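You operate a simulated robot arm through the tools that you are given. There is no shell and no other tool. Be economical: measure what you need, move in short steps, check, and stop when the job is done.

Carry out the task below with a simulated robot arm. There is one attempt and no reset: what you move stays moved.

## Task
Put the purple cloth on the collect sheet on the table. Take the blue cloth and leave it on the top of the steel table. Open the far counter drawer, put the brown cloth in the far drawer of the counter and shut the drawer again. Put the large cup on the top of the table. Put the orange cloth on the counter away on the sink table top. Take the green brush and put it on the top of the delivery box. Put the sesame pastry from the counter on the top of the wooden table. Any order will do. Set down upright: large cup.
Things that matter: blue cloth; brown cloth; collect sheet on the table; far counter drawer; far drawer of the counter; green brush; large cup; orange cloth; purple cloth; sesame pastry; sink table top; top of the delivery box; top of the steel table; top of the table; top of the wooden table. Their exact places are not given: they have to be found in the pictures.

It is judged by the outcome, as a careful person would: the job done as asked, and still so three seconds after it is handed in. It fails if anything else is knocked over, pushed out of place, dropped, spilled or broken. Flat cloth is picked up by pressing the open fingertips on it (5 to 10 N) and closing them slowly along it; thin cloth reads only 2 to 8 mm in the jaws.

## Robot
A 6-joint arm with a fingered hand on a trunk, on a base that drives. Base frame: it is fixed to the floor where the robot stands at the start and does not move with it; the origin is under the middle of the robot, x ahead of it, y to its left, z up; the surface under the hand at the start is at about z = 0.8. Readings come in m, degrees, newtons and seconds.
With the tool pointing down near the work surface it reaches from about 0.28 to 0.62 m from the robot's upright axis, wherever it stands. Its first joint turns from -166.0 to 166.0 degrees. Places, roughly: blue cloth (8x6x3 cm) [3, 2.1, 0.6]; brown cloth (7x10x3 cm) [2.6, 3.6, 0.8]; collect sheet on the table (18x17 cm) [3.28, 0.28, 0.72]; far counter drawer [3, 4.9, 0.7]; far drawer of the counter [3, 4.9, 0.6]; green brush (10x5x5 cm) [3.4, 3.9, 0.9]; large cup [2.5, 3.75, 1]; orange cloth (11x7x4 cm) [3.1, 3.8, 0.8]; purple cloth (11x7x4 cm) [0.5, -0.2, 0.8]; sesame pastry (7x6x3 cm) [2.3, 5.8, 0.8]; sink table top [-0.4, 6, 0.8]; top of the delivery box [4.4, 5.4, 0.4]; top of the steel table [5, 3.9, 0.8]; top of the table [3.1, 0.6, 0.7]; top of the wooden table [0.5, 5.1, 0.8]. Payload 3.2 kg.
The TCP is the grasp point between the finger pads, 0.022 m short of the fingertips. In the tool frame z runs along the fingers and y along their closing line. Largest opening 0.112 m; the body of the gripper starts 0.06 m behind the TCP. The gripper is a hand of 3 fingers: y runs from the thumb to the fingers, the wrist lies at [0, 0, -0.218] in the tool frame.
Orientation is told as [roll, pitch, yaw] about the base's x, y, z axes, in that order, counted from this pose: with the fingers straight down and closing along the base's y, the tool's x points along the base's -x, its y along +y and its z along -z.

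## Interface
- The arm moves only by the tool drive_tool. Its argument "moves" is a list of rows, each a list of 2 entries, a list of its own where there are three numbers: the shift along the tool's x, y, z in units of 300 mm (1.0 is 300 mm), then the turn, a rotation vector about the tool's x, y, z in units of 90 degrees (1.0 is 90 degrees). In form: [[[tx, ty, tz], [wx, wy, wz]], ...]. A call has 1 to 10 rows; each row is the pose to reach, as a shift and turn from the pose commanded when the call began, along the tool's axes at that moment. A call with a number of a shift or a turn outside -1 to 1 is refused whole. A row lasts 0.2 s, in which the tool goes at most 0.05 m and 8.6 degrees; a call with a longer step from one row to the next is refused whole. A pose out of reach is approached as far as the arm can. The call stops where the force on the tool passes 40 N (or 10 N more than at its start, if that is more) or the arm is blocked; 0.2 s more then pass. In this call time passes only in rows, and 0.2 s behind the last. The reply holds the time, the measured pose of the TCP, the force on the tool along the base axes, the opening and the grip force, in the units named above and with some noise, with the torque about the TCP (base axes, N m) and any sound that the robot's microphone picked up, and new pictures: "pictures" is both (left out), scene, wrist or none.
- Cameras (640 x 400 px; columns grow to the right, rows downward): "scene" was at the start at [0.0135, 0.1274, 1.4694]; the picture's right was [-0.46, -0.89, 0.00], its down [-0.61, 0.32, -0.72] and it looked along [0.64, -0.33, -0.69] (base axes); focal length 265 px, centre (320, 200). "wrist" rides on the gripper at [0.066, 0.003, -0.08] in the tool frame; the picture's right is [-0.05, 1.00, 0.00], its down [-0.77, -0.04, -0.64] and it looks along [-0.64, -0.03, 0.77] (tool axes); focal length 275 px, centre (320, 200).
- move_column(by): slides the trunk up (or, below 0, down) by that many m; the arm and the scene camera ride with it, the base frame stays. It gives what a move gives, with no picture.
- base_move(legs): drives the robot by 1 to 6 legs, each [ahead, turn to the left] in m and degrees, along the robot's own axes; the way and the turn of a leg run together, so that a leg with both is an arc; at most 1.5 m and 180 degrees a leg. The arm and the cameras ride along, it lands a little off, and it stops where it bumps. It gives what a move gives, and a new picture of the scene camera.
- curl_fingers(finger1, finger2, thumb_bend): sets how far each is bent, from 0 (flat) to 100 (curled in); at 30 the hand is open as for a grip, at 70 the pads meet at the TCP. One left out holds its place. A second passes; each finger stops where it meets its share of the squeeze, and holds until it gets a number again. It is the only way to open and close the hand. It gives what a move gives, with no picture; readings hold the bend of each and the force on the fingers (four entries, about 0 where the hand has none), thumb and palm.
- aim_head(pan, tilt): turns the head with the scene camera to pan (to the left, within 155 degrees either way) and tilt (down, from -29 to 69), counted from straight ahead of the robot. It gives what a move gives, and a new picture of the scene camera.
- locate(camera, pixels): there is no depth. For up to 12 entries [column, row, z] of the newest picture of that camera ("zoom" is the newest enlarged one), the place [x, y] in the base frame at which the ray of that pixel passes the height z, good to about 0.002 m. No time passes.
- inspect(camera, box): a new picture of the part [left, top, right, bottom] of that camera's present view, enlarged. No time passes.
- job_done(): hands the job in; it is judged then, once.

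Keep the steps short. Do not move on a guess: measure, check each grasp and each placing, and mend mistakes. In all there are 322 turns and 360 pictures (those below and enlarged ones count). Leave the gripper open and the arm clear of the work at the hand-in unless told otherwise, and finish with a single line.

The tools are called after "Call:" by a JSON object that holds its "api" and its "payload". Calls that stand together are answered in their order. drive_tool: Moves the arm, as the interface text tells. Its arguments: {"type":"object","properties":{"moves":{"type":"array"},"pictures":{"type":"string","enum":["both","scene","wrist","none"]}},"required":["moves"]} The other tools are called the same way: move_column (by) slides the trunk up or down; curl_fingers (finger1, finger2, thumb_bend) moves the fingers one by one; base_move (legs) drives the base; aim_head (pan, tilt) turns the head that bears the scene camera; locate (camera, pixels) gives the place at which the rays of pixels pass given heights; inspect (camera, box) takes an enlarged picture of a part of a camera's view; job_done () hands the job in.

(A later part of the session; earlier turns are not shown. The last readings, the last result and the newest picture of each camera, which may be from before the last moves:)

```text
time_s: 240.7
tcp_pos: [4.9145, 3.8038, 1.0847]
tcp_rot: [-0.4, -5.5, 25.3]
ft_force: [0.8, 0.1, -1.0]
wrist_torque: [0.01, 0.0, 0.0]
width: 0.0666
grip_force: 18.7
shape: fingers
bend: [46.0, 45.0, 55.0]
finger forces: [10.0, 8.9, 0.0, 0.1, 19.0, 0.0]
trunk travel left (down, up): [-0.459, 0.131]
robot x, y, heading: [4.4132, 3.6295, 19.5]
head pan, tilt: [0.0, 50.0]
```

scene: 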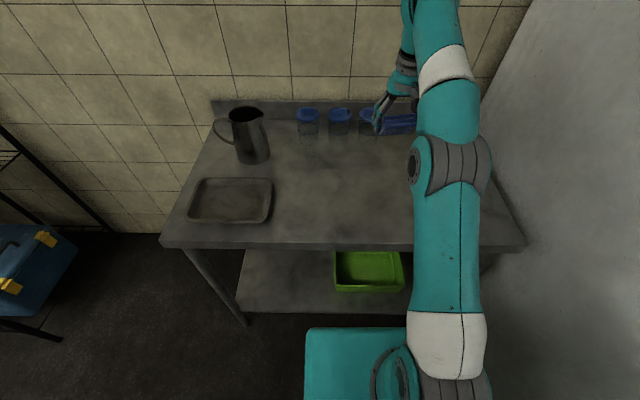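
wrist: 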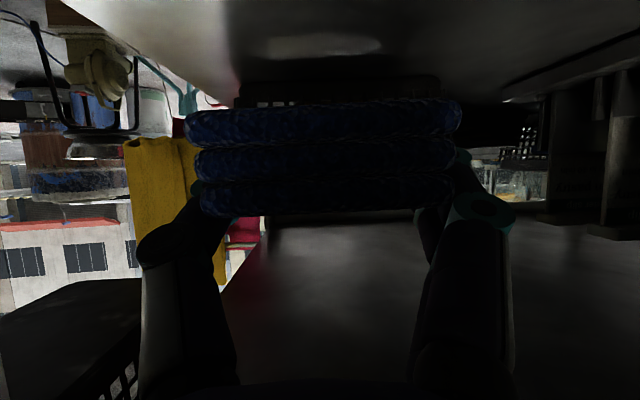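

I tilt the tool to 38° and move over the spot at z≈0.93.

Call:
{"api": "drive_tool", "payload": {"moves": [[[-0.03, 0.04, 0.1], [0, -0.08, 0]], [[-0.06, 0.08, 0.2], [0, -0.16, 0]], [[-0.09, 0.12, 0.3], [0, -0.24, 0]], [[-0.12, 0.15, 0.4], [0, -0.31, 0]], [[-0.14, 0.177, 0.5], [0, -0.361, 0]]], "pictures": "both"}}

```text
time_s: 241.9
tcp_pos: [4.9437, 3.8739, 0.9373]
tcp_rot: [-0.3, -38.0, 25.5]
ft_force: [0.4, -0.2, 0.3]
wrist_torque: [-0.02, 0.0, 0.0]
width: 0.0658
grip_force: 17.7
shape: fingers
bend: [46.0, 45.0, 55.0]
finger forces: [9.5, 8.4, 0.1, 0.0, 17.8, 0.1]
trunk travel left (down, up): [-0.459, 0.131]
robot x, y, heading: [4.4051, 3.6273, 19.4]
head pan, tilt: [0.0, 50.0]
```

scene: 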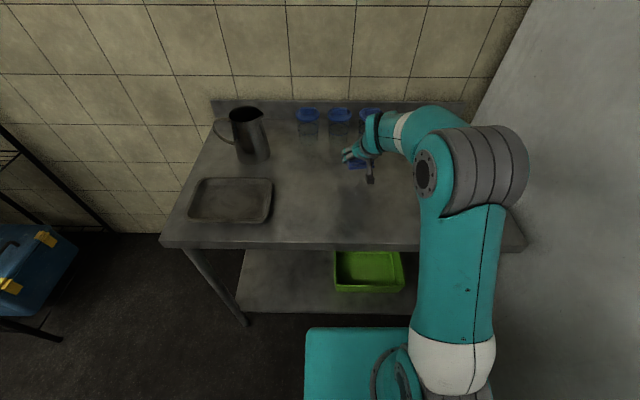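
wrist: 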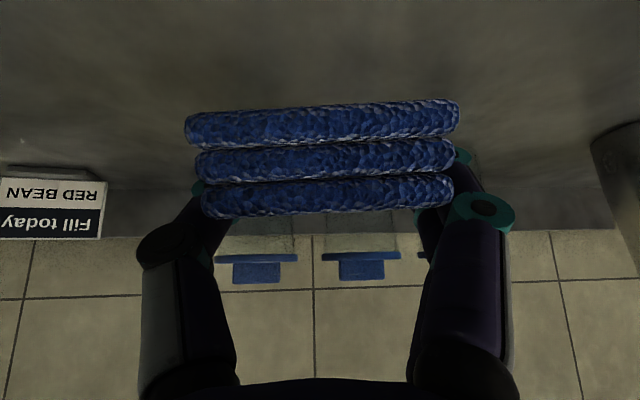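

I lower straight down slowly to contact.

Call:
{"api": "drive_tool", "payload": {"moves": [[[0.07, 0, 0.09], [0, 0, 0]], [[0.13, 0, 0.166], [0, 0, 0]], [[0.16, 0, 0.205], [0, 0, 0]], [[0.18, 0, 0.23], [0, 0, 0]], [[0.19, 0, 0.243], [0, 0, 0]], [[0.2, 0, 0.256], [0, 0, 0]], [[0.208, 0, 0.266], [0, 0, 0]]], "pictures": "wrist"}}

```text
time_s: 242.7
tcp_pos: [4.9475, 3.8754, 0.88]
tcp_rot: [-0.4, -39.6, 25.6]
ft_force: [-0.5, -2.3, 20.5]
wrist_torque: [0.39, -0.03, -0.11]
width: 0.0668
grip_force: 21.3
shape: fingers
bend: [47.0, 45.0, 56.0]
finger forces: [15.2, 9.2, 0.0, 0.0, 19.2, 0.2]
trunk travel left (down, up): [-0.459, 0.131]
robot x, y, heading: [4.4084, 3.6255, 19.4]
head pan, tilt: [0.0, 50.0]
stopped in row 3: the force on the tool passed its limit at 50 N (the readings are from after the stop); the commanded pose is now the measured one
```

wrist: 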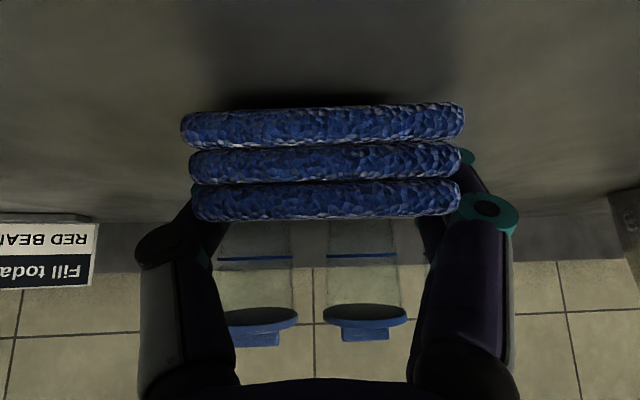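

Contact at z 0.88: the table is at about 0.84. The cloth's far edge rests; I release and withdraw.

Call:
{"api": "drive_tool", "payload": {"moves": [[[-0.004, 0, -0.005], [0, 0, 0]]], "pictures": "none"}}

Call:
{"api": "curl_fingers", "payload": {"finger1": 30, "finger2": 30, "thumb_bend": 30}}

Call:
{"api": "drive_tool", "payload": {"moves": [[[0, 0, -0.06], [0, 0, 0]], [[0, 0, -0.18], [0, 0, 0]], [[0, 0, -0.3], [0, 0, 0]], [[0, 0, -0.45], [0, 0, 0]]], "pictures": "both"}}

```text
time_s: 243.1
tcp_pos: [4.9473, 3.875, 0.8795]
tcp_rot: [-0.3, -39.4, 25.5]
ft_force: [1.6, -0.2, 22.0]
wrist_torque: [0.62, -0.02, -0.15]
width: 0.0667
grip_force: 24.1
shape: fingers
bend: [47.0, 45.0, 56.0]
finger forces: [19.3, 9.6, 0.1, 0.1, 18.5, 0.1]
trunk travel left (down, up): [-0.459, 0.131]
robot x, y, heading: [4.4125, 3.6289, 19.6]
head pan, tilt: [0.0, 50.0]
```

```text
time_s: 244.1
tcp_pos: [4.947, 3.8756, 0.8759]
tcp_rot: [-0.4, -39.0, 25.6]
ft_force: [-0.1, -0.1, -0.2]
wrist_torque: [0.01, 0.02, 0.01]
width: 0.1121
grip_force: 0.1
shape: fingers
bend: [30.0, 30.0, 30.0]
finger forces: [0.1, 0.0, 0.0, 0.1, 0.1, 0.0]
trunk travel left (down, up): [-0.459, 0.131]
robot x, y, heading: [4.4098, 3.6266, 19.5]
head pan, tilt: [0.0, 50.0]
```

```text
time_s: 245.1
tcp_pos: [4.8702, 3.839, 0.9845]
tcp_rot: [-0.4, -39.1, 25.4]
ft_force: [-0.6, -0.3, -0.6]
wrist_torque: [-0.01, 0.0, 0.02]
width: 0.1122
grip_force: 0.1
shape: fingers
bend: [30.0, 30.0, 30.0]
finger forces: [0.0, 0.0, 0.0, 0.0, 0.0, 0.0]
trunk travel left (down, up): [-0.459, 0.131]
robot x, y, heading: [4.4101, 3.6311, 19.4]
head pan, tilt: [0.0, 50.0]
```

scene: 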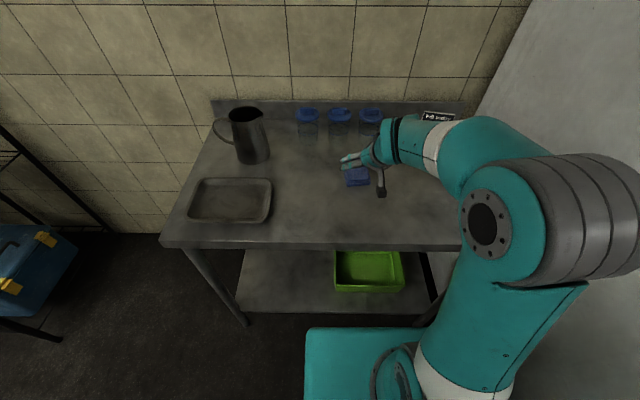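
wrist: 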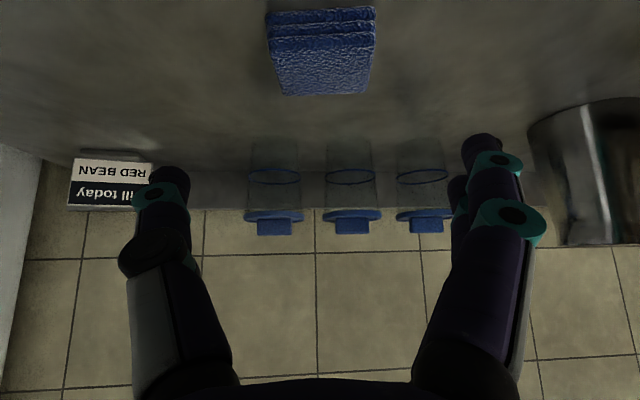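

The blue cloth lies flat. I straighten and retract the arm, then drive round to the counter's east side for the green brush.

Call:
{"api": "drive_tool", "payload": {"moves": [[[0.02, 0, -0.1], [0, 0.08, 0]], [[0.04, 0, -0.2], [0, 0.16, 0]], [[0.06, 0, -0.3], [0, 0.24, 0]], [[0.08, 0, -0.4], [0, 0.32, 0]], [[0.1, 0, -0.46], [0, 0.4, 0]], [[0.12, 0, -0.5], [0, 0.435, 0]]], "pictures": "none"}}

Call:
{"api": "base_move", "payload": {"legs": [[-0.35, 0], [0, 85], [0.53, 0]]}}

Call:
{"api": "aim_head", "payload": {"pan": -30, "tilt": 30}}

```text
time_s: 246.5
tcp_pos: [4.7604, 3.7854, 1.0761]
tcp_rot: [-0.3, 0.2, 25.3]
ft_force: [1.1, -0.3, -0.2]
wrist_torque: [0.0, -0.01, -0.01]
width: 0.1119
grip_force: 0.0
shape: fingers
bend: [30.0, 30.0, 30.0]
finger forces: [0.1, 0.0, 0.1, 0.1, 0.0, 0.1]
trunk travel left (down, up): [-0.459, 0.131]
robot x, y, heading: [4.413, 3.6278, 19.5]
head pan, tilt: [0.0, 50.0]
```

```text
time_s: 255.0
tcp_pos: [3.8422, 4.3925, 1.0748]
tcp_rot: [-0.3, 0.1, 108.8]
ft_force: [-0.7, 0.1, -0.3]
wrist_torque: [-0.01, 0.02, -0.02]
width: 0.1119
grip_force: 0.1
shape: fingers
bend: [30.0, 30.0, 30.0]
finger forces: [0.0, 0.1, 0.1, 0.0, 0.0, 0.1]
trunk travel left (down, up): [-0.459, 0.131]
robot x, y, heading: [3.9589, 4.0274, 102.9]
head pan, tilt: [0.0, 50.0]
```

scene: 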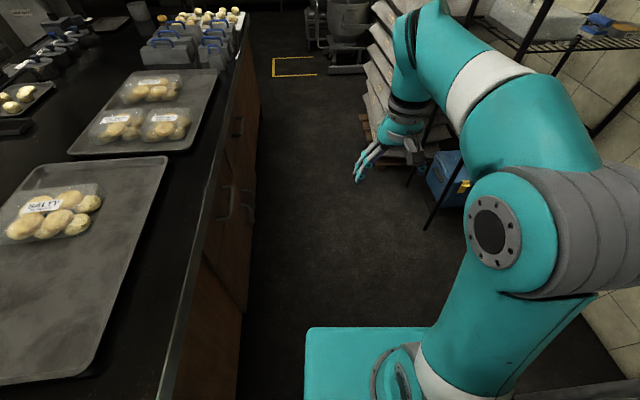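

```text
time_s: 256.0
tcp_pos: [3.8433, 4.3927, 1.0753]
tcp_rot: [-0.3, 0.1, 108.7]
ft_force: [0.3, 0.7, -0.1]
wrist_torque: [-0.04, 0.0, -0.03]
width: 0.112
grip_force: 0.0
shape: fingers
bend: [30.0, 30.0, 30.0]
finger forces: [0.1, 0.1, 0.1, 0.0, 0.1, 0.0]
trunk travel left (down, up): [-0.459, 0.131]
robot x, y, heading: [3.9592, 4.0304, 102.6]
head pan, tilt: [-30.0, 30.0]
```

scene: 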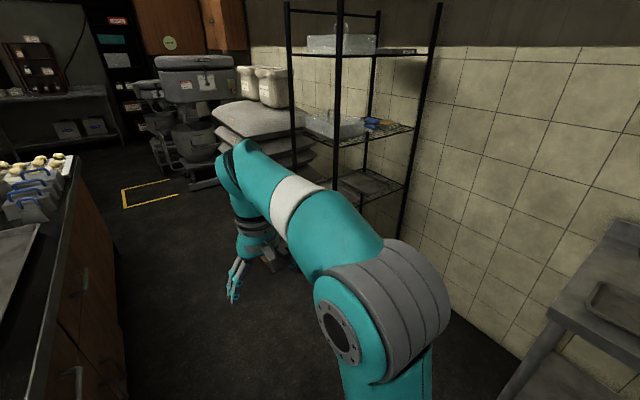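

I turn to face the counter's corner with the brush.

Call:
{"api": "base_move", "payload": {"legs": [[0, 93]]}}

Call:
{"api": "aim_head", "payload": {"pan": 5, "tilt": 50}}

```text
time_s: 260.3
tcp_pos: [3.6014, 3.8907, 1.0743]
tcp_rot: [-0.3, 0.1, -158.3]
ft_force: [-0.1, -0.3, 0.6]
wrist_torque: [0.02, -0.03, -0.04]
width: 0.1121
grip_force: 0.0
shape: fingers
bend: [30.0, 30.0, 30.0]
finger forces: [0.1, 0.1, 0.0, 0.0, 0.1, 0.0]
trunk travel left (down, up): [-0.459, 0.131]
robot x, y, heading: [3.9573, 4.0252, -164.1]
head pan, tilt: [-30.0, 30.0]
```

scene: 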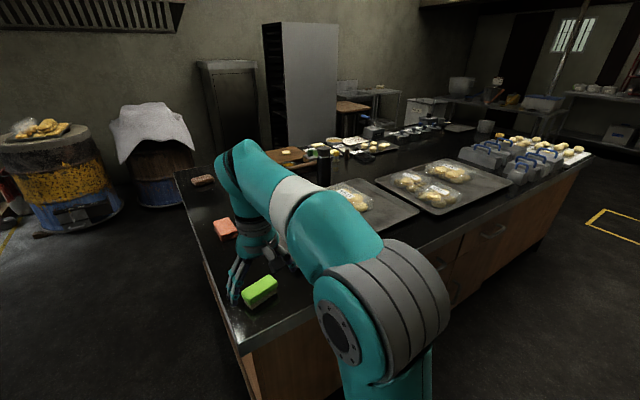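

```text
time_s: 261.3
tcp_pos: [3.6018, 3.8917, 1.0754]
tcp_rot: [-0.4, 0.1, -158.2]
ft_force: [0.0, 0.3, -0.5]
wrist_torque: [0.01, 0.0, 0.02]
width: 0.1119
grip_force: 0.0
shape: fingers
bend: [30.0, 30.0, 30.0]
finger forces: [0.0, 0.1, 0.1, 0.0, 0.0, 0.0]
trunk travel left (down, up): [-0.459, 0.131]
robot x, y, heading: [3.963, 4.0267, -163.8]
head pan, tilt: [5.0, 50.0]
```

scene: 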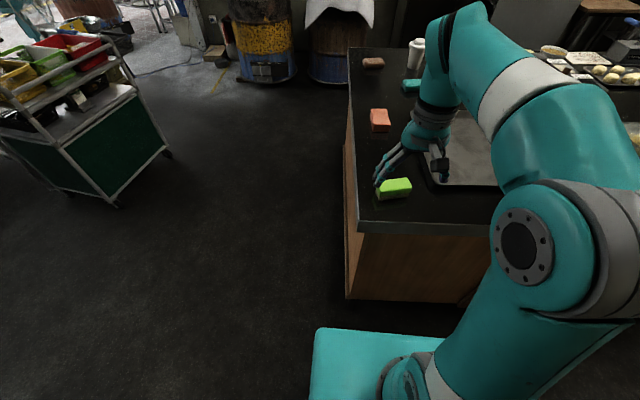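

Call:
{"api": "drive_tool", "payload": {"moves": [[[0, 0, 0], [0, 0, 0]]], "pictures": "wrist"}}

Call:
{"api": "inspect", "payload": {"camera": "scene", "box": [340, 90, 460, 240]}}

Call:
{"api": "locate", "payload": {"camera": "scene", "pixels": [[357, 220, 0.85], [357, 220, 0.82], [377, 197, 0.85], [378, 185, 0.9], [411, 181, 0.9], [409, 194, 0.85], [407, 178, 0.9], [376, 189, 0.9]]}}

```text
time_s: 261.7
tcp_pos: [3.6024, 3.8891, 1.0751]
tcp_rot: [-0.3, 0.1, -158.2]
ft_force: [0.1, 0.4, -0.8]
wrist_torque: [-0.02, 0.01, 0.01]
width: 0.112
grip_force: 0.1
shape: fingers
bend: [30.0, 30.0, 30.0]
finger forces: [0.0, 0.0, 0.0, 0.0, 0.0, 0.0]
trunk travel left (down, up): [-0.459, 0.131]
robot x, y, heading: [3.962, 4.0265, -163.9]
head pan, tilt: [5.0, 50.0]
```

wrist: 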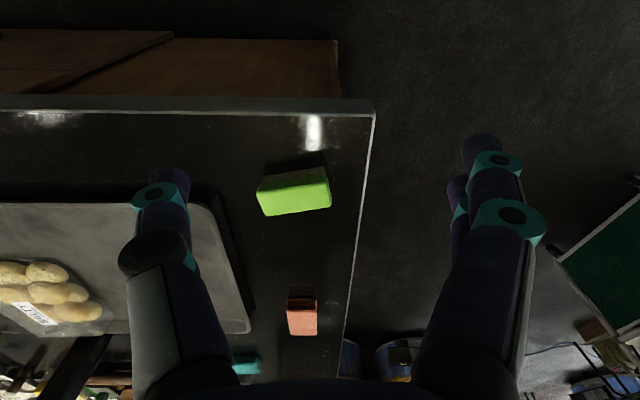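

```text
2.67 times, centred on (400, 165) of scene
```

zoom: 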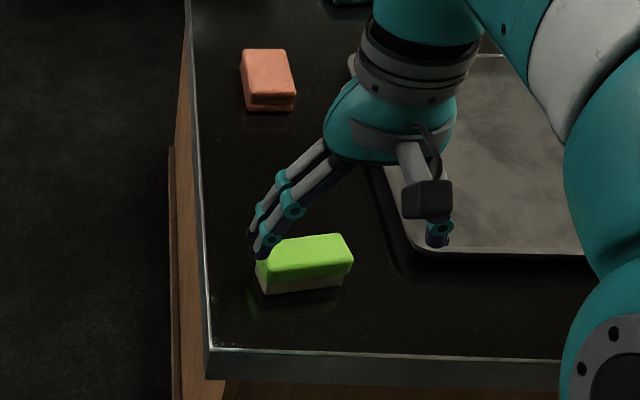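

```text
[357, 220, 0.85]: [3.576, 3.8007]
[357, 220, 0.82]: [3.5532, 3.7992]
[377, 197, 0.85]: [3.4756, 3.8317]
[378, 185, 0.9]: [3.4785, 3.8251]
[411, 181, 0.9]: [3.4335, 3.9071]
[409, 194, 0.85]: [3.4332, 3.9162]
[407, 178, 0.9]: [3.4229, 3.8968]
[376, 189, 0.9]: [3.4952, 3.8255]
```

Call:
{"api": "locate", "payload": {"camera": "wrist", "pixels": [[375, 113, 0.8], [375, 113, 0.83], [375, 113, 0.85], [257, 190, 0.88], [326, 167, 0.88], [331, 205, 0.88], [266, 216, 0.88], [331, 208, 0.83], [267, 217, 0.83], [302, 312, 0.86], [240, 360, 0.86]]}}

```text
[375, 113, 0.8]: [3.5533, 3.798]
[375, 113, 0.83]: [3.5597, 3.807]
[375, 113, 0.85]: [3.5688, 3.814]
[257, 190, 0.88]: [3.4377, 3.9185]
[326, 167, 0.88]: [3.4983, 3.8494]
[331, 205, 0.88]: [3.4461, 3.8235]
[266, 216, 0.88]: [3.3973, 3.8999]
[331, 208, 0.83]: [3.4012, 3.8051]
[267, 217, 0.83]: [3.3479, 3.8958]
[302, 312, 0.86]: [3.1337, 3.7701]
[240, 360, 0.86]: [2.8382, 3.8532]
```

The brush is centred at (3.445,3.873), long axis about 124°, counter z≈0.825. I turn the tool by 78° and move above it.

Call:
{"api": "drive_tool", "payload": {"moves": [[[-0.05, -0.015, 0.03], [0, 0, 0.087]], [[-0.1, -0.03, 0.06], [0, 0, 0.174]], [[-0.15, -0.045, 0.09], [0, 0, 0.26]], [[-0.2, -0.06, 0.12], [0, 0, 0.347]], [[-0.25, -0.075, 0.15], [0, 0, 0.434]], [[-0.3, -0.09, 0.18], [0, 0, 0.52]], [[-0.35, -0.105, 0.21], [0, 0, 0.607]], [[-0.4, -0.12, 0.24], [0, 0, 0.694]], [[-0.45, -0.135, 0.27], [0, 0, 0.78]], [[-0.505, -0.145, 0.3], [0, 0, 0.867]]], "pictures": "both"}}

```text
time_s: 263.9
tcp_pos: [3.4443, 3.8756, 0.9856]
tcp_rot: [-0.2, -0.3, 123.7]
ft_force: [-0.2, -0.1, 0.4]
wrist_torque: [0.01, 0.0, -0.01]
width: 0.1119
grip_force: 0.0
shape: fingers
bend: [30.0, 30.0, 30.0]
finger forces: [0.1, 0.0, 0.1, 0.0, 0.1, 0.0]
trunk travel left (down, up): [-0.459, 0.131]
robot x, y, heading: [3.9635, 4.0295, -163.9]
head pan, tilt: [5.0, 50.0]
```

scene: 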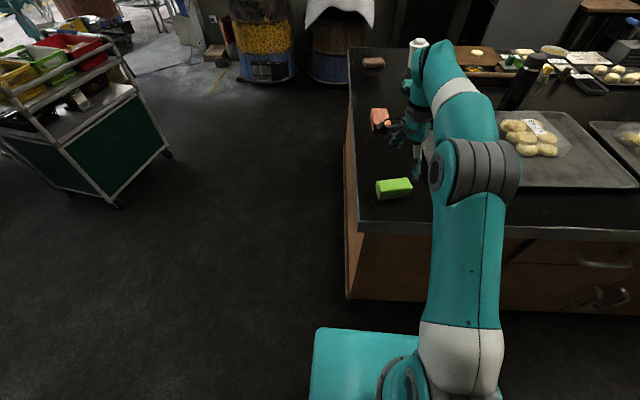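
wrist: 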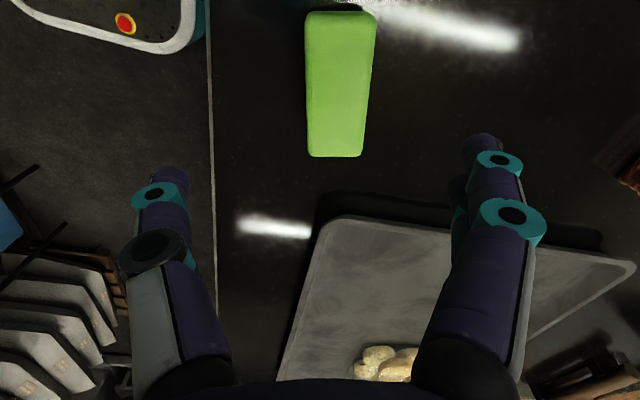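

Call:
{"api": "locate", "payload": {"camera": "wrist", "pixels": [[310, 154, 0.87], [362, 156, 0.87], [310, 20, 0.875], [377, 20, 0.875], [335, 90, 0.875]]}}

Call:
{"api": "inspect", "payload": {"camera": "wrist", "box": [240, 0, 440, 180]}}

```text
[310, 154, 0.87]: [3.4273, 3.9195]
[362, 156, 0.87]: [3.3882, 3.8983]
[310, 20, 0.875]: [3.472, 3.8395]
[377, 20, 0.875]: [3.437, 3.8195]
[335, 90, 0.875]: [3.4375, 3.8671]
```

```text
2.22 times, centred on (340, 90) of wrist
```

zoom: 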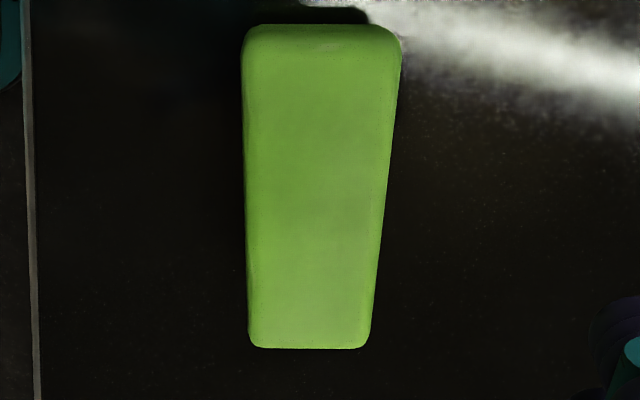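

Call:
{"api": "drive_tool", "payload": {"moves": [[[-0.003, 0.025, 0.12], [0, 0, 0.03]], [[-0.006, 0.048, 0.24], [0, 0, 0.052]], [[-0.006, 0.048, 0.34], [0, 0, 0.052]], [[-0.006, 0.048, 0.4], [0, 0, 0.052]], [[-0.006, 0.048, 0.43], [0, 0, 0.052]]], "pictures": "wrist"}}

```text
time_s: 265.1
tcp_pos: [3.4327, 3.8705, 0.8543]
tcp_rot: [0.0, -0.4, 119.1]
ft_force: [0.4, 0.1, 0.4]
wrist_torque: [-0.01, -0.01, 0.01]
width: 0.1121
grip_force: 0.0
shape: fingers
bend: [30.0, 30.0, 30.0]
finger forces: [0.0, 0.0, 0.1, 0.0, 0.1, 0.0]
trunk travel left (down, up): [-0.459, 0.131]
robot x, y, heading: [3.9589, 4.0305, -163.9]
head pan, tilt: [5.0, 50.0]
```

wrist: 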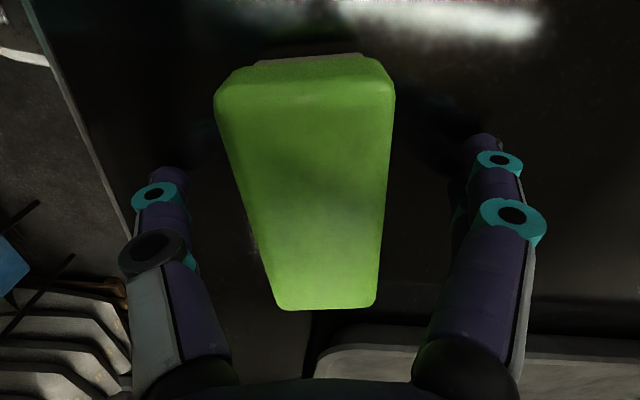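

The brush lies between the fingers. I close and lift a little.

Call:
{"api": "curl_fingers", "payload": {"finger1": 70, "finger2": 70, "thumb_bend": 70}}

Call:
{"api": "drive_tool", "payload": {"moves": [[[0, 0, -0.08], [0, 0, 0]], [[0, 0, -0.24], [0, 0, 0]], [[0, 0, -0.4], [0, 0, 0]], [[0, 0, -0.56], [0, 0, 0]], [[0, 0, -0.72], [0, 0, 0]]], "pictures": "wrist"}}

```text
time_s: 266.1
tcp_pos: [3.4328, 3.8682, 0.8568]
tcp_rot: [0.0, -0.4, 119.2]
ft_force: [-3.7, -1.9, 12.1]
wrist_torque: [-0.21, 0.35, -0.04]
width: 0.0332
grip_force: 19.0
shape: fingers
bend: [60.0, 59.0, 63.0]
finger forces: [12.3, 12.7, 0.1, 0.0, 13.5, 0.0]
trunk travel left (down, up): [-0.459, 0.131]
robot x, y, heading: [3.9607, 4.0261, -164.1]
head pan, tilt: [5.0, 50.0]
```

```text
time_s: 267.3
tcp_pos: [3.4335, 3.865, 1.0304]
tcp_rot: [0.1, -0.3, 119.2]
ft_force: [0.8, -0.6, -0.5]
wrist_torque: [0.01, -0.04, 0.05]
width: 0.0327
grip_force: 14.2
shape: fingers
bend: [60.0, 60.0, 63.0]
finger forces: [7.1, 7.1, 0.0, 0.0, 13.8, 0.0]
out of reach, approached as far as the arm can: row 5
trunk travel left (down, up): [-0.459, 0.131]
robot x, y, heading: [3.9595, 4.0263, -163.9]
head pan, tilt: [5.0, 50.0]
```

wrist: 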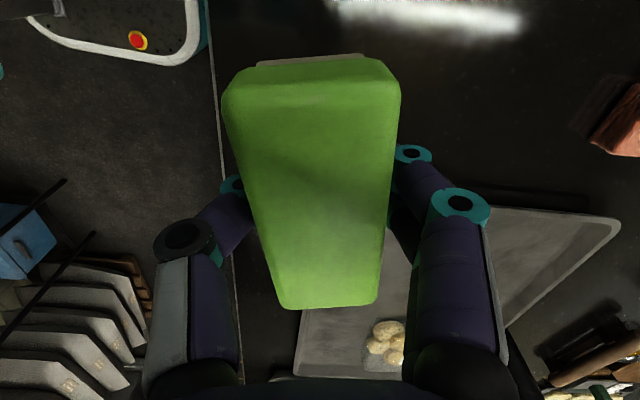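

The brush is held below its green block. I retract the arm and turn back north to see the delivery box.

Call:
{"api": "drive_tool", "payload": {"moves": [[[0.03, -0.15, -0.02], [0, 0, 0]], [[0.06, -0.3, -0.05], [0, 0, 0]], [[0.1, -0.45, -0.09], [0, 0, 0]], [[0.136, -0.6, -0.13], [0, 0, 0]]], "pictures": "none"}}

Call:
{"api": "base_move", "payload": {"legs": [[0, -90]]}}

Call:
{"api": "aim_head", "payload": {"pan": -10, "tilt": 40}}

```text
time_s: 268.3
tcp_pos: [3.6111, 3.916, 1.0688]
tcp_rot: [0.0, -0.3, 119.1]
ft_force: [-0.5, 0.2, -1.6]
wrist_torque: [-0.01, 0.0, -0.01]
width: 0.0329
grip_force: 13.8
shape: fingers
bend: [60.0, 60.0, 63.0]
finger forces: [6.9, 7.0, 0.0, 0.0, 13.8, 0.1]
out of reach, approached as far as the arm can: row 1, 2
trunk travel left (down, up): [-0.459, 0.131]
robot x, y, heading: [3.96, 4.0288, -164.1]
head pan, tilt: [5.0, 50.0]
```

```text
time_s: 272.5
tcp_pos: [3.8437, 4.3736, 1.069]
tcp_rot: [-0.1, -0.2, 29.8]
ft_force: [-0.4, 0.3, -0.4]
wrist_torque: [0.02, 0.0, -0.02]
width: 0.0325
grip_force: 13.3
shape: fingers
bend: [60.0, 60.0, 63.0]
finger forces: [6.4, 6.7, 0.0, 0.0, 13.1, 0.0]
trunk travel left (down, up): [-0.459, 0.131]
robot x, y, heading: [3.9602, 4.0277, 106.6]
head pan, tilt: [5.0, 50.0]
```

scene: 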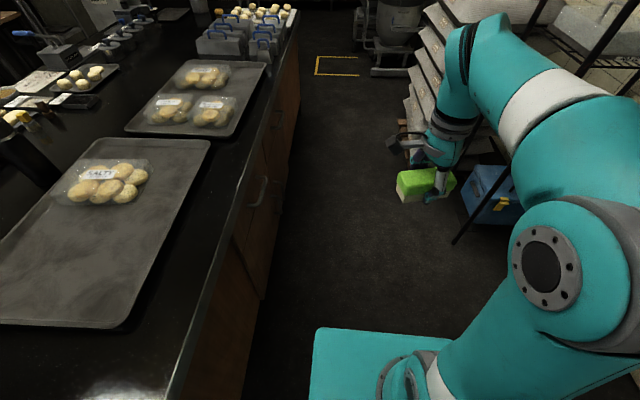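

```text
time_s: 273.3
tcp_pos: [3.8441, 4.3725, 1.0699]
tcp_rot: [-0.1, -0.3, 29.9]
ft_force: [-0.3, -0.2, -0.4]
wrist_torque: [-0.06, -0.01, 0.03]
width: 0.0322
grip_force: 13.3
shape: fingers
bend: [60.0, 60.0, 63.0]
finger forces: [6.6, 6.6, 0.0, 0.1, 13.1, 0.0]
trunk travel left (down, up): [-0.459, 0.131]
robot x, y, heading: [3.9607, 4.0305, 106.7]
head pan, tilt: [-10.0, 40.0]
```

scene: 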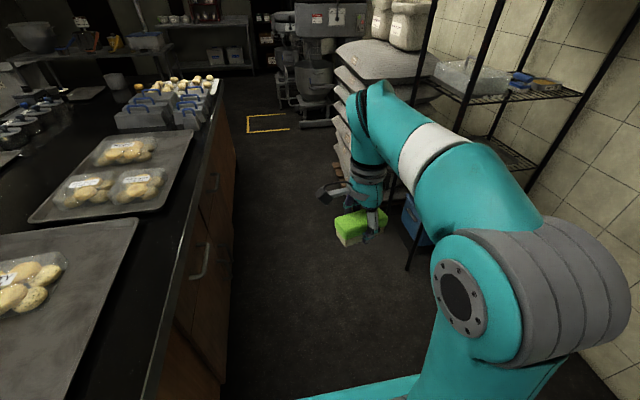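

I drive on 0.55 m and look right at the rack and blue box.

Call:
{"api": "base_move", "payload": {"legs": [[0.55, 0]]}}

Call:
{"api": "aim_head", "payload": {"pan": -65, "tilt": 45}}

```text
time_s: 276.5
tcp_pos: [3.6813, 4.9045, 1.071]
tcp_rot: [-0.2, -0.4, 30.2]
ft_force: [0.2, 0.0, 0.1]
wrist_torque: [-0.03, 0.04, -0.02]
width: 0.0325
grip_force: 13.9
shape: fingers
bend: [60.0, 60.0, 63.0]
finger forces: [6.6, 6.6, 0.1, 0.1, 13.1, 0.0]
trunk travel left (down, up): [-0.459, 0.131]
robot x, y, heading: [3.8004, 4.5609, 107.2]
head pan, tilt: [-10.0, 40.0]
```

scene: 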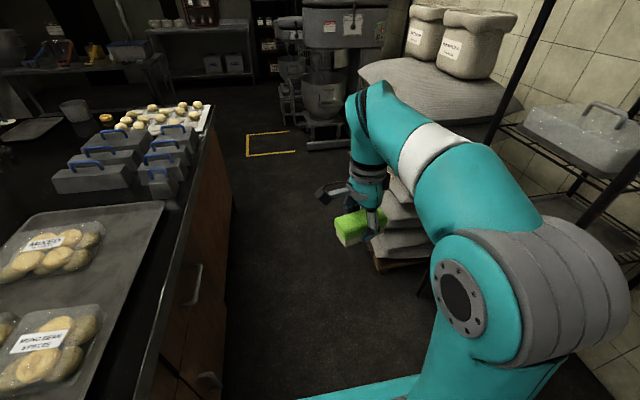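

```text
time_s: 277.7
tcp_pos: [3.6816, 4.9035, 1.0696]
tcp_rot: [-0.1, -0.2, 30.2]
ft_force: [0.8, -0.4, -0.5]
wrist_torque: [0.0, 0.05, 0.02]
width: 0.0326
grip_force: 13.5
shape: fingers
bend: [60.0, 60.0, 63.0]
finger forces: [6.6, 6.6, 0.0, 0.0, 13.1, 0.0]
trunk travel left (down, up): [-0.459, 0.131]
robot x, y, heading: [3.8002, 4.5581, 107.0]
head pan, tilt: [-65.0, 45.0]
```

scene: 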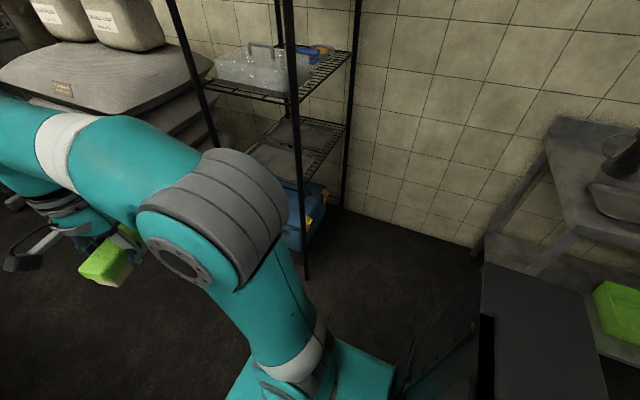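

Call:
{"api": "base_move", "payload": {"legs": [[0, -85]]}}

Call:
{"api": "aim_head", "payload": {"pan": 35, "tilt": 45}}

```text
time_s: 281.8
tcp_pos: [4.1365, 4.6981, 1.0692]
tcp_rot: [-0.1, -0.3, -55.9]
ft_force: [-0.4, 0.1, -0.9]
wrist_torque: [-0.02, -0.02, 0.0]
width: 0.032
grip_force: 13.0
shape: fingers
bend: [60.0, 60.0, 63.0]
finger forces: [6.4, 6.6, 0.1, 0.0, 12.8, 0.0]
trunk travel left (down, up): [-0.459, 0.131]
robot x, y, heading: [3.8009, 4.555, 20.7]
head pan, tilt: [-65.0, 45.0]
```

scene: 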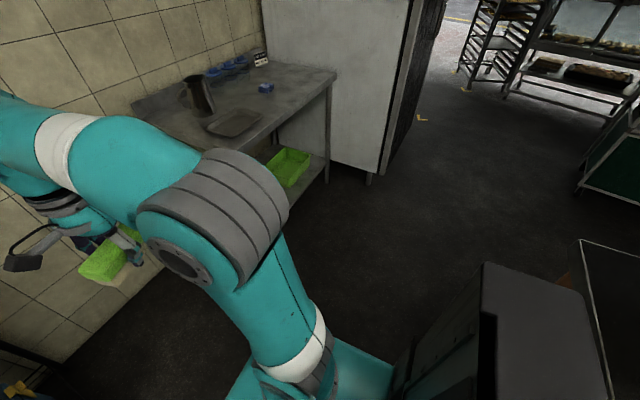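

```text
time_s: 283.5
tcp_pos: [4.1349, 4.6991, 1.0705]
tcp_rot: [-0.2, -0.3, -55.9]
ft_force: [0.3, 0.0, -1.1]
wrist_torque: [-0.02, 0.04, 0.0]
width: 0.0323
grip_force: 12.8
shape: fingers
bend: [60.0, 60.0, 63.0]
finger forces: [6.4, 6.6, 0.1, 0.0, 12.8, 0.1]
trunk travel left (down, up): [-0.459, 0.131]
robot x, y, heading: [3.8006, 4.559, 21.0]
head pan, tilt: [35.0, 45.0]
```

scene: 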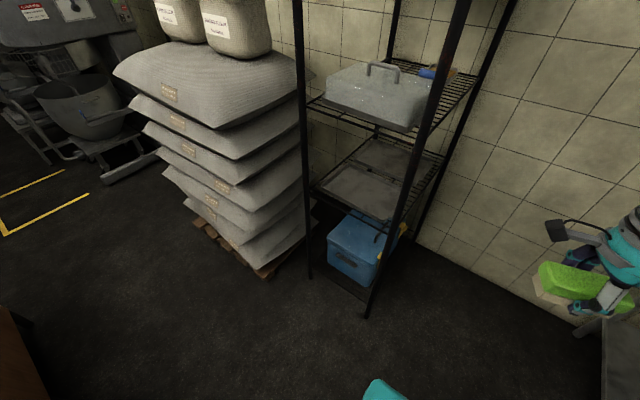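

Call:
{"api": "inspect", "payload": {"camera": "scene", "box": [290, 110, 450, 320]}}

Call:
{"api": "locate", "payload": {"camera": "scene", "pixels": [[366, 315, 0], [310, 277, 0], [415, 240, 0], [313, 185, 0.6], [313, 185, 0.7], [388, 218, 0.6], [388, 218, 0.7], [333, 232, 0.4], [382, 246, 0.4], [345, 213, 0.4], [365, 282, 0.1]]}}

```text
1.90 times, centred on (370, 215) of scene
```

zoom: 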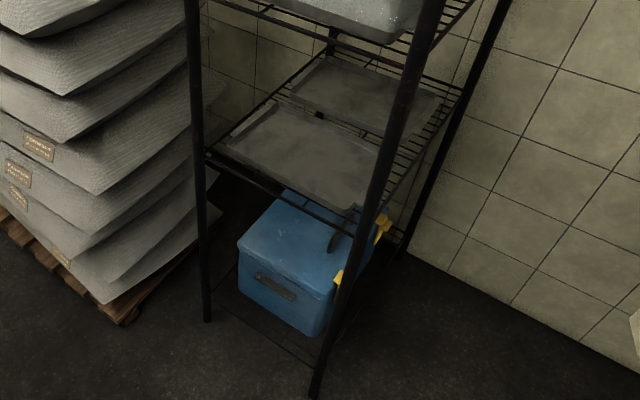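

```text
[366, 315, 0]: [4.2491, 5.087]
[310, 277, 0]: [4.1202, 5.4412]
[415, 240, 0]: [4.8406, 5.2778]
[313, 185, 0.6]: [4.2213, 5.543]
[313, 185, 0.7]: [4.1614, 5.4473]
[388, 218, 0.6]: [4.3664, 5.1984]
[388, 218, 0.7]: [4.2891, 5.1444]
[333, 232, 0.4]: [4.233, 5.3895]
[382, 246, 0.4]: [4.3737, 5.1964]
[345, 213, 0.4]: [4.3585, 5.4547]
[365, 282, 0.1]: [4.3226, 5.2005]
```

The box stands under a shelf (z≈0.75), so I must reach in tilted; the brush has to be regrasped with a tilted hand. I return to the counter corner, where I know free space.

Call:
{"api": "base_move", "payload": {"legs": [[0, -94], [0.55, 0], [0, -90]]}}

Call:
{"api": "aim_head", "payload": {"pan": 5, "tilt": 50}}

```text
time_s: 294.7
tcp_pos: [3.5913, 3.9177, 1.0692]
tcp_rot: [0.0, -0.4, 116.5]
ft_force: [0.4, -0.6, -0.8]
wrist_torque: [-0.02, -0.04, 0.0]
width: 0.032
grip_force: 12.5
shape: fingers
bend: [60.0, 60.0, 63.0]
finger forces: [6.3, 6.4, 0.0, 0.0, 12.5, 0.0]
trunk travel left (down, up): [-0.459, 0.131]
robot x, y, heading: [3.9393, 4.0155, -166.6]
head pan, tilt: [35.0, 45.0]
```

scene: 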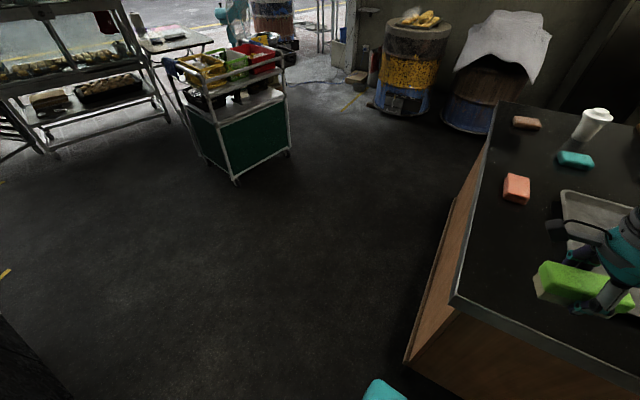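

```text
time_s: 295.6
tcp_pos: [3.591, 3.9189, 1.0692]
tcp_rot: [-0.1, -0.3, 116.6]
ft_force: [-0.2, 0.0, -0.9]
wrist_torque: [-0.01, 0.0, 0.03]
width: 0.0318
grip_force: 13.1
shape: fingers
bend: [60.0, 60.0, 63.0]
finger forces: [6.3, 6.4, 0.1, 0.0, 12.6, 0.0]
trunk travel left (down, up): [-0.459, 0.131]
robot x, y, heading: [3.9439, 4.0167, -166.5]
head pan, tilt: [5.0, 50.0]
```

scene: 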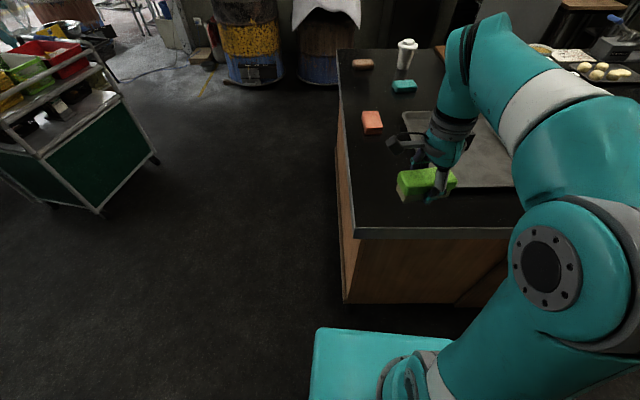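

I turn the tool by 100° to lay the brush pointing along the arm, and move over (3.462,3.878).

Call:
{"api": "drive_tool", "payload": {"moves": [[[-0.007, 0.045, 0.03], [0, 0, 0.093]], [[-0.014, 0.09, 0.06], [0, 0, 0.186]], [[-0.021, 0.135, 0.09], [0, 0, 0.279]], [[-0.028, 0.18, 0.12], [0, 0, 0.372]], [[-0.035, 0.225, 0.15], [0, 0, 0.465]], [[-0.042, 0.27, 0.18], [0, 0, 0.558]], [[-0.049, 0.315, 0.21], [0, 0, 0.651]], [[-0.056, 0.36, 0.24], [0, 0, 0.744]], [[-0.063, 0.405, 0.27], [0, 0, 0.837]], [[-0.07, 0.446, 0.3], [0, 0, 0.93]]], "pictures": "none"}}

Call:
{"api": "drive_tool", "payload": {"moves": [[[0, 0, 0.05], [0, 0, 0.09]], [[0, 0, 0.1], [0, 0, 0.187]], [[0, 0, 0.15], [0, 0, 0.187]], [[0, 0, 0.2], [0, 0, 0.187]]], "pictures": "both"}}

```text
time_s: 297.8
tcp_pos: [3.4622, 3.8776, 0.979]
tcp_rot: [0.4, -0.1, 32.7]
ft_force: [1.2, -0.2, -1.6]
wrist_torque: [0.0, 0.0, -0.02]
width: 0.0317
grip_force: 12.5
shape: fingers
bend: [60.0, 60.0, 63.0]
finger forces: [6.3, 6.4, 0.0, 0.0, 12.6, 0.0]
trunk travel left (down, up): [-0.459, 0.131]
robot x, y, heading: [3.9414, 4.0123, -166.5]
head pan, tilt: [5.0, 50.0]
```

```text
refused: row 2 steps farther than a row can; nothing moved
```

Call:
{"api": "drive_tool", "payload": {"moves": [[[0, 0, 0.08], [0, 0, 0.09]], [[0, 0, 0.16], [0, 0, 0.18]], [[0, 0, 0.24], [0, 0, 0.187]], [[0, 0, 0.3], [0, 0, 0.187]]], "pictures": "both"}}

```text
time_s: 298.8
tcp_pos: [3.4634, 3.8772, 0.889]
tcp_rot: [0.2, -0.1, 15.9]
ft_force: [-0.1, -0.2, -1.1]
wrist_torque: [0.02, -0.01, 0.0]
width: 0.0315
grip_force: 12.6
shape: fingers
bend: [60.0, 60.0, 63.0]
finger forces: [6.3, 6.4, 0.1, 0.0, 12.5, 0.0]
trunk travel left (down, up): [-0.459, 0.131]
robot x, y, heading: [3.9413, 4.01, -166.6]
head pan, tilt: [5.0, 50.0]
```

scene: 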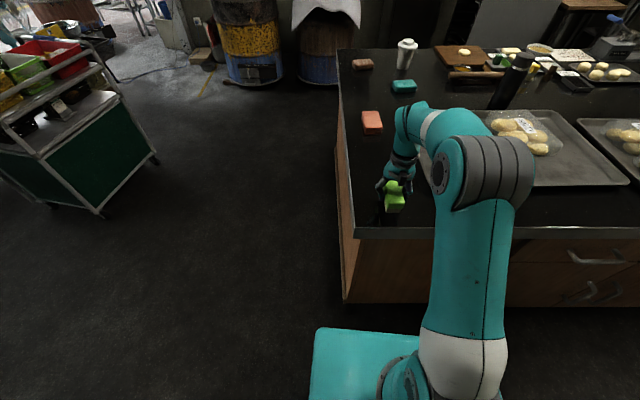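
wrist: 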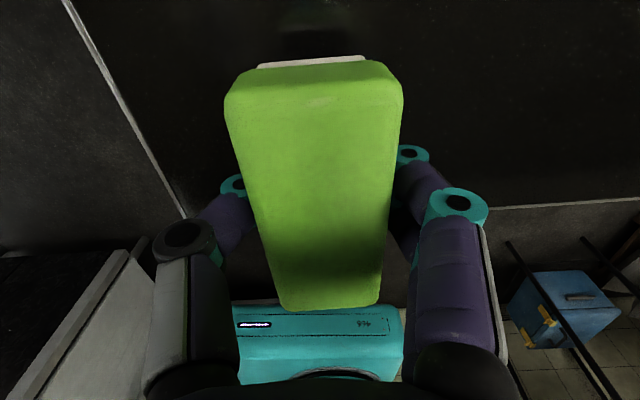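

I lower to contact (grasped at z 0.857) and release.

Call:
{"api": "drive_tool", "payload": {"moves": [[[0, 0, 0.06], [0, 0, 0]], [[0, 0, 0.085], [0, 0, 0]], [[0, 0, 0.1], [0, 0, 0]], [[0, 0, 0.108], [0, 0, 0]]], "pictures": "none"}}

Call:
{"api": "curl_fingers", "payload": {"finger1": 30, "finger2": 30, "thumb_bend": 30}}

Call:
{"api": "drive_tool", "payload": {"moves": [[[0, 0, -0.1], [0, 0, 0]], [[0, 0, -0.25], [0, 0, 0]], [[0, 0, -0.4], [0, 0, 0]]], "pictures": "both"}}

```text
time_s: 299.8
tcp_pos: [3.4626, 3.8798, 0.8563]
tcp_rot: [0.3, -0.1, 15.9]
ft_force: [-0.6, 0.1, 0.5]
wrist_torque: [0.03, 0.03, 0.06]
width: 0.0315
grip_force: 13.8
shape: fingers
bend: [60.0, 60.0, 63.0]
finger forces: [6.7, 7.3, 0.0, 0.1, 12.9, 0.0]
trunk travel left (down, up): [-0.459, 0.131]
robot x, y, heading: [3.9418, 4.0164, -166.5]
head pan, tilt: [5.0, 50.0]
```

```text
time_s: 300.8
tcp_pos: [3.4626, 3.8793, 0.8568]
tcp_rot: [0.3, 0.0, 16.0]
ft_force: [-0.1, 0.0, -0.4]
wrist_torque: [-0.04, 0.01, -0.03]
width: 0.1111
grip_force: 0.0
shape: fingers
bend: [30.0, 30.0, 30.0]
finger forces: [0.0, 0.1, 0.0, 0.0, 0.0, 0.1]
trunk travel left (down, up): [-0.459, 0.131]
robot x, y, heading: [3.946, 4.0166, -166.6]
head pan, tilt: [5.0, 50.0]
```

```text
time_s: 301.6
tcp_pos: [3.4626, 3.8785, 0.9769]
tcp_rot: [0.3, -0.2, 16.0]
ft_force: [0.6, 0.1, 0.5]
wrist_torque: [0.0, 0.0, 0.01]
width: 0.1111
grip_force: 0.0
shape: fingers
bend: [30.0, 30.0, 30.0]
finger forces: [0.1, 0.0, 0.0, 0.1, 0.0, 0.0]
trunk travel left (down, up): [-0.459, 0.131]
robot x, y, heading: [3.9451, 4.0162, -166.4]
head pan, tilt: [5.0, 50.0]
```

scene: 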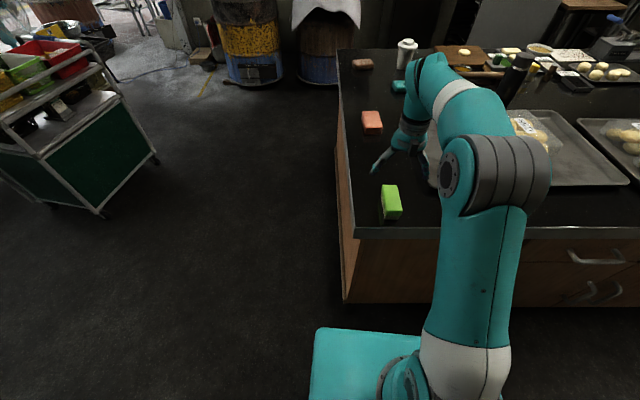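
wrist: 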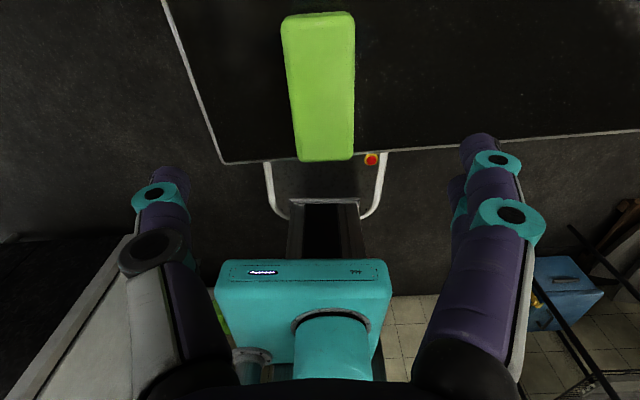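

Call:
{"api": "locate", "payload": {"camera": "wrist", "pixels": [[297, 158, 0.872], [352, 158, 0.872], [284, 18, 0.875], [353, 18, 0.875], [322, 90, 0.875]]}}

Call:
{"api": "base_move", "payload": {"legs": [[-0.12, 0]]}}

```text
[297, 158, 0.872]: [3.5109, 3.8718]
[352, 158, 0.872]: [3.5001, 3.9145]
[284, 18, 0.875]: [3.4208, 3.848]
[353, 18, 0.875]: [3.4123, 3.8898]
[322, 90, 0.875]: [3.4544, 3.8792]
```

```text
time_s: 302.8
tcp_pos: [3.5772, 3.9063, 0.9775]
tcp_rot: [0.4, -0.2, 15.8]
ft_force: [0.4, 0.7, 0.4]
wrist_torque: [0.0, 0.01, -0.01]
width: 0.1113
grip_force: 0.0
shape: fingers
bend: [30.0, 30.0, 30.0]
finger forces: [0.0, 0.0, 0.0, 0.0, 0.0, 0.0]
trunk travel left (down, up): [-0.459, 0.131]
robot x, y, heading: [4.059, 4.0448, -166.7]
head pan, tilt: [5.0, 50.0]
```

scene: 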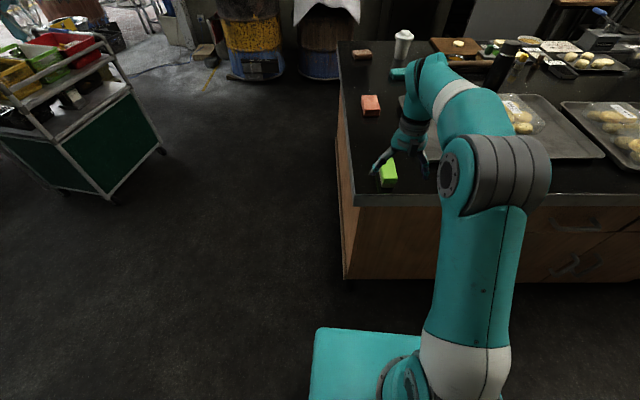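

The brush is at (3.461,3.881), axis 15°. I tilt the tool 50° (camera up) while moving above it.

Call:
{"api": "drive_tool", "payload": {"moves": [[[0.06, 0.005, 0], [0, 0.09, 0]], [[0.12, 0.01, 0], [0, 0.18, 0]], [[0.18, 0.015, 0], [0, 0.27, 0]], [[0.24, 0.02, 0], [0, 0.36, 0]], [[0.3, 0.024, 0], [0, 0.45, 0]], [[0.365, 0.024, 0], [0, 0.54, 0]], [[0.365, 0.024, 0], [0, 0.556, 0]]], "pictures": "both"}}

```text
time_s: 304.4
tcp_pos: [3.4696, 3.8837, 0.9766]
tcp_rot: [0.5, 50.0, 16.3]
ft_force: [0.0, 0.1, -0.3]
wrist_torque: [0.0, -0.02, 0.0]
width: 0.1113
grip_force: 0.0
shape: fingers
bend: [30.0, 30.0, 30.0]
finger forces: [0.0, 0.0, 0.1, 0.0, 0.0, 0.1]
trunk travel left (down, up): [-0.459, 0.131]
robot x, y, heading: [4.0566, 4.04, -166.8]
head pan, tilt: [5.0, 50.0]
```

scene: 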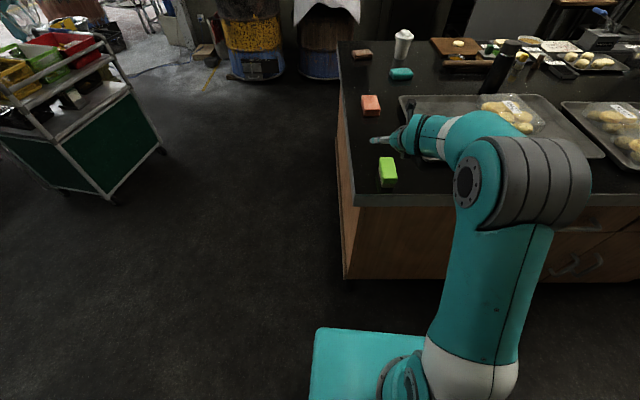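
wrist: 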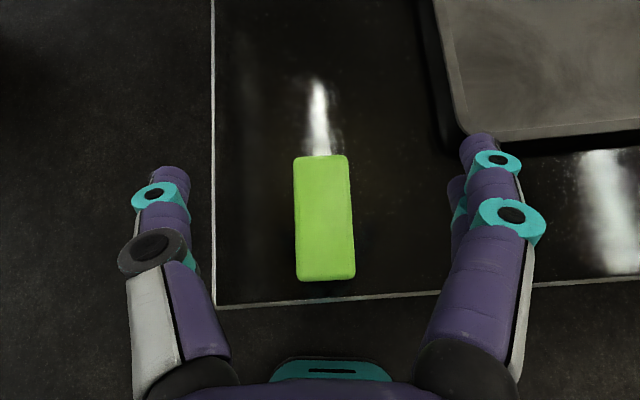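

Call:
{"api": "locate", "payload": {"camera": "wrist", "pixels": [[294, 157, 0.875], [349, 155, 0.875], [355, 280, 0.875], [298, 281, 0.875], [216, 304, 0.825], [458, 135, 0.84]]}}

```text
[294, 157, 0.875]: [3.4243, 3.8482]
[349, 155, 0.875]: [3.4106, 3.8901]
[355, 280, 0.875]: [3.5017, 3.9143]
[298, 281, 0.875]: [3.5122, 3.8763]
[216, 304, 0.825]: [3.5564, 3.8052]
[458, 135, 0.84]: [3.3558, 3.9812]
```

Aligned. I descend straight down 11 cm.

Call:
{"api": "drive_tool", "payload": {"moves": [[[-0.1, 0, 0.084], [0, 0, 0]], [[-0.19, 0, 0.16], [0, 0, 0]], [[-0.245, 0, 0.206], [0, 0, 0]], [[-0.28, 0, 0.235], [0, 0, 0]]], "pictures": "wrist"}}

```text
time_s: 305.4
tcp_pos: [3.471, 3.8826, 0.867]
tcp_rot: [0.5, 49.9, 16.3]
ft_force: [0.9, -0.1, 0.9]
wrist_torque: [0.03, 0.0, -0.01]
width: 0.1111
grip_force: 0.0
shape: fingers
bend: [30.0, 30.0, 30.0]
finger forces: [0.1, 0.1, 0.1, 0.0, 0.0, 0.1]
out of reach, approached as far as the arm can: row 1
trunk travel left (down, up): [-0.459, 0.131]
robot x, y, heading: [4.0589, 4.0413, -166.7]
head pan, tilt: [5.0, 50.0]
```

wrist: 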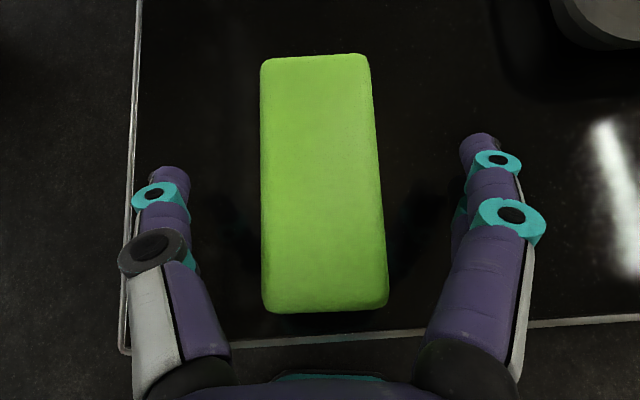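

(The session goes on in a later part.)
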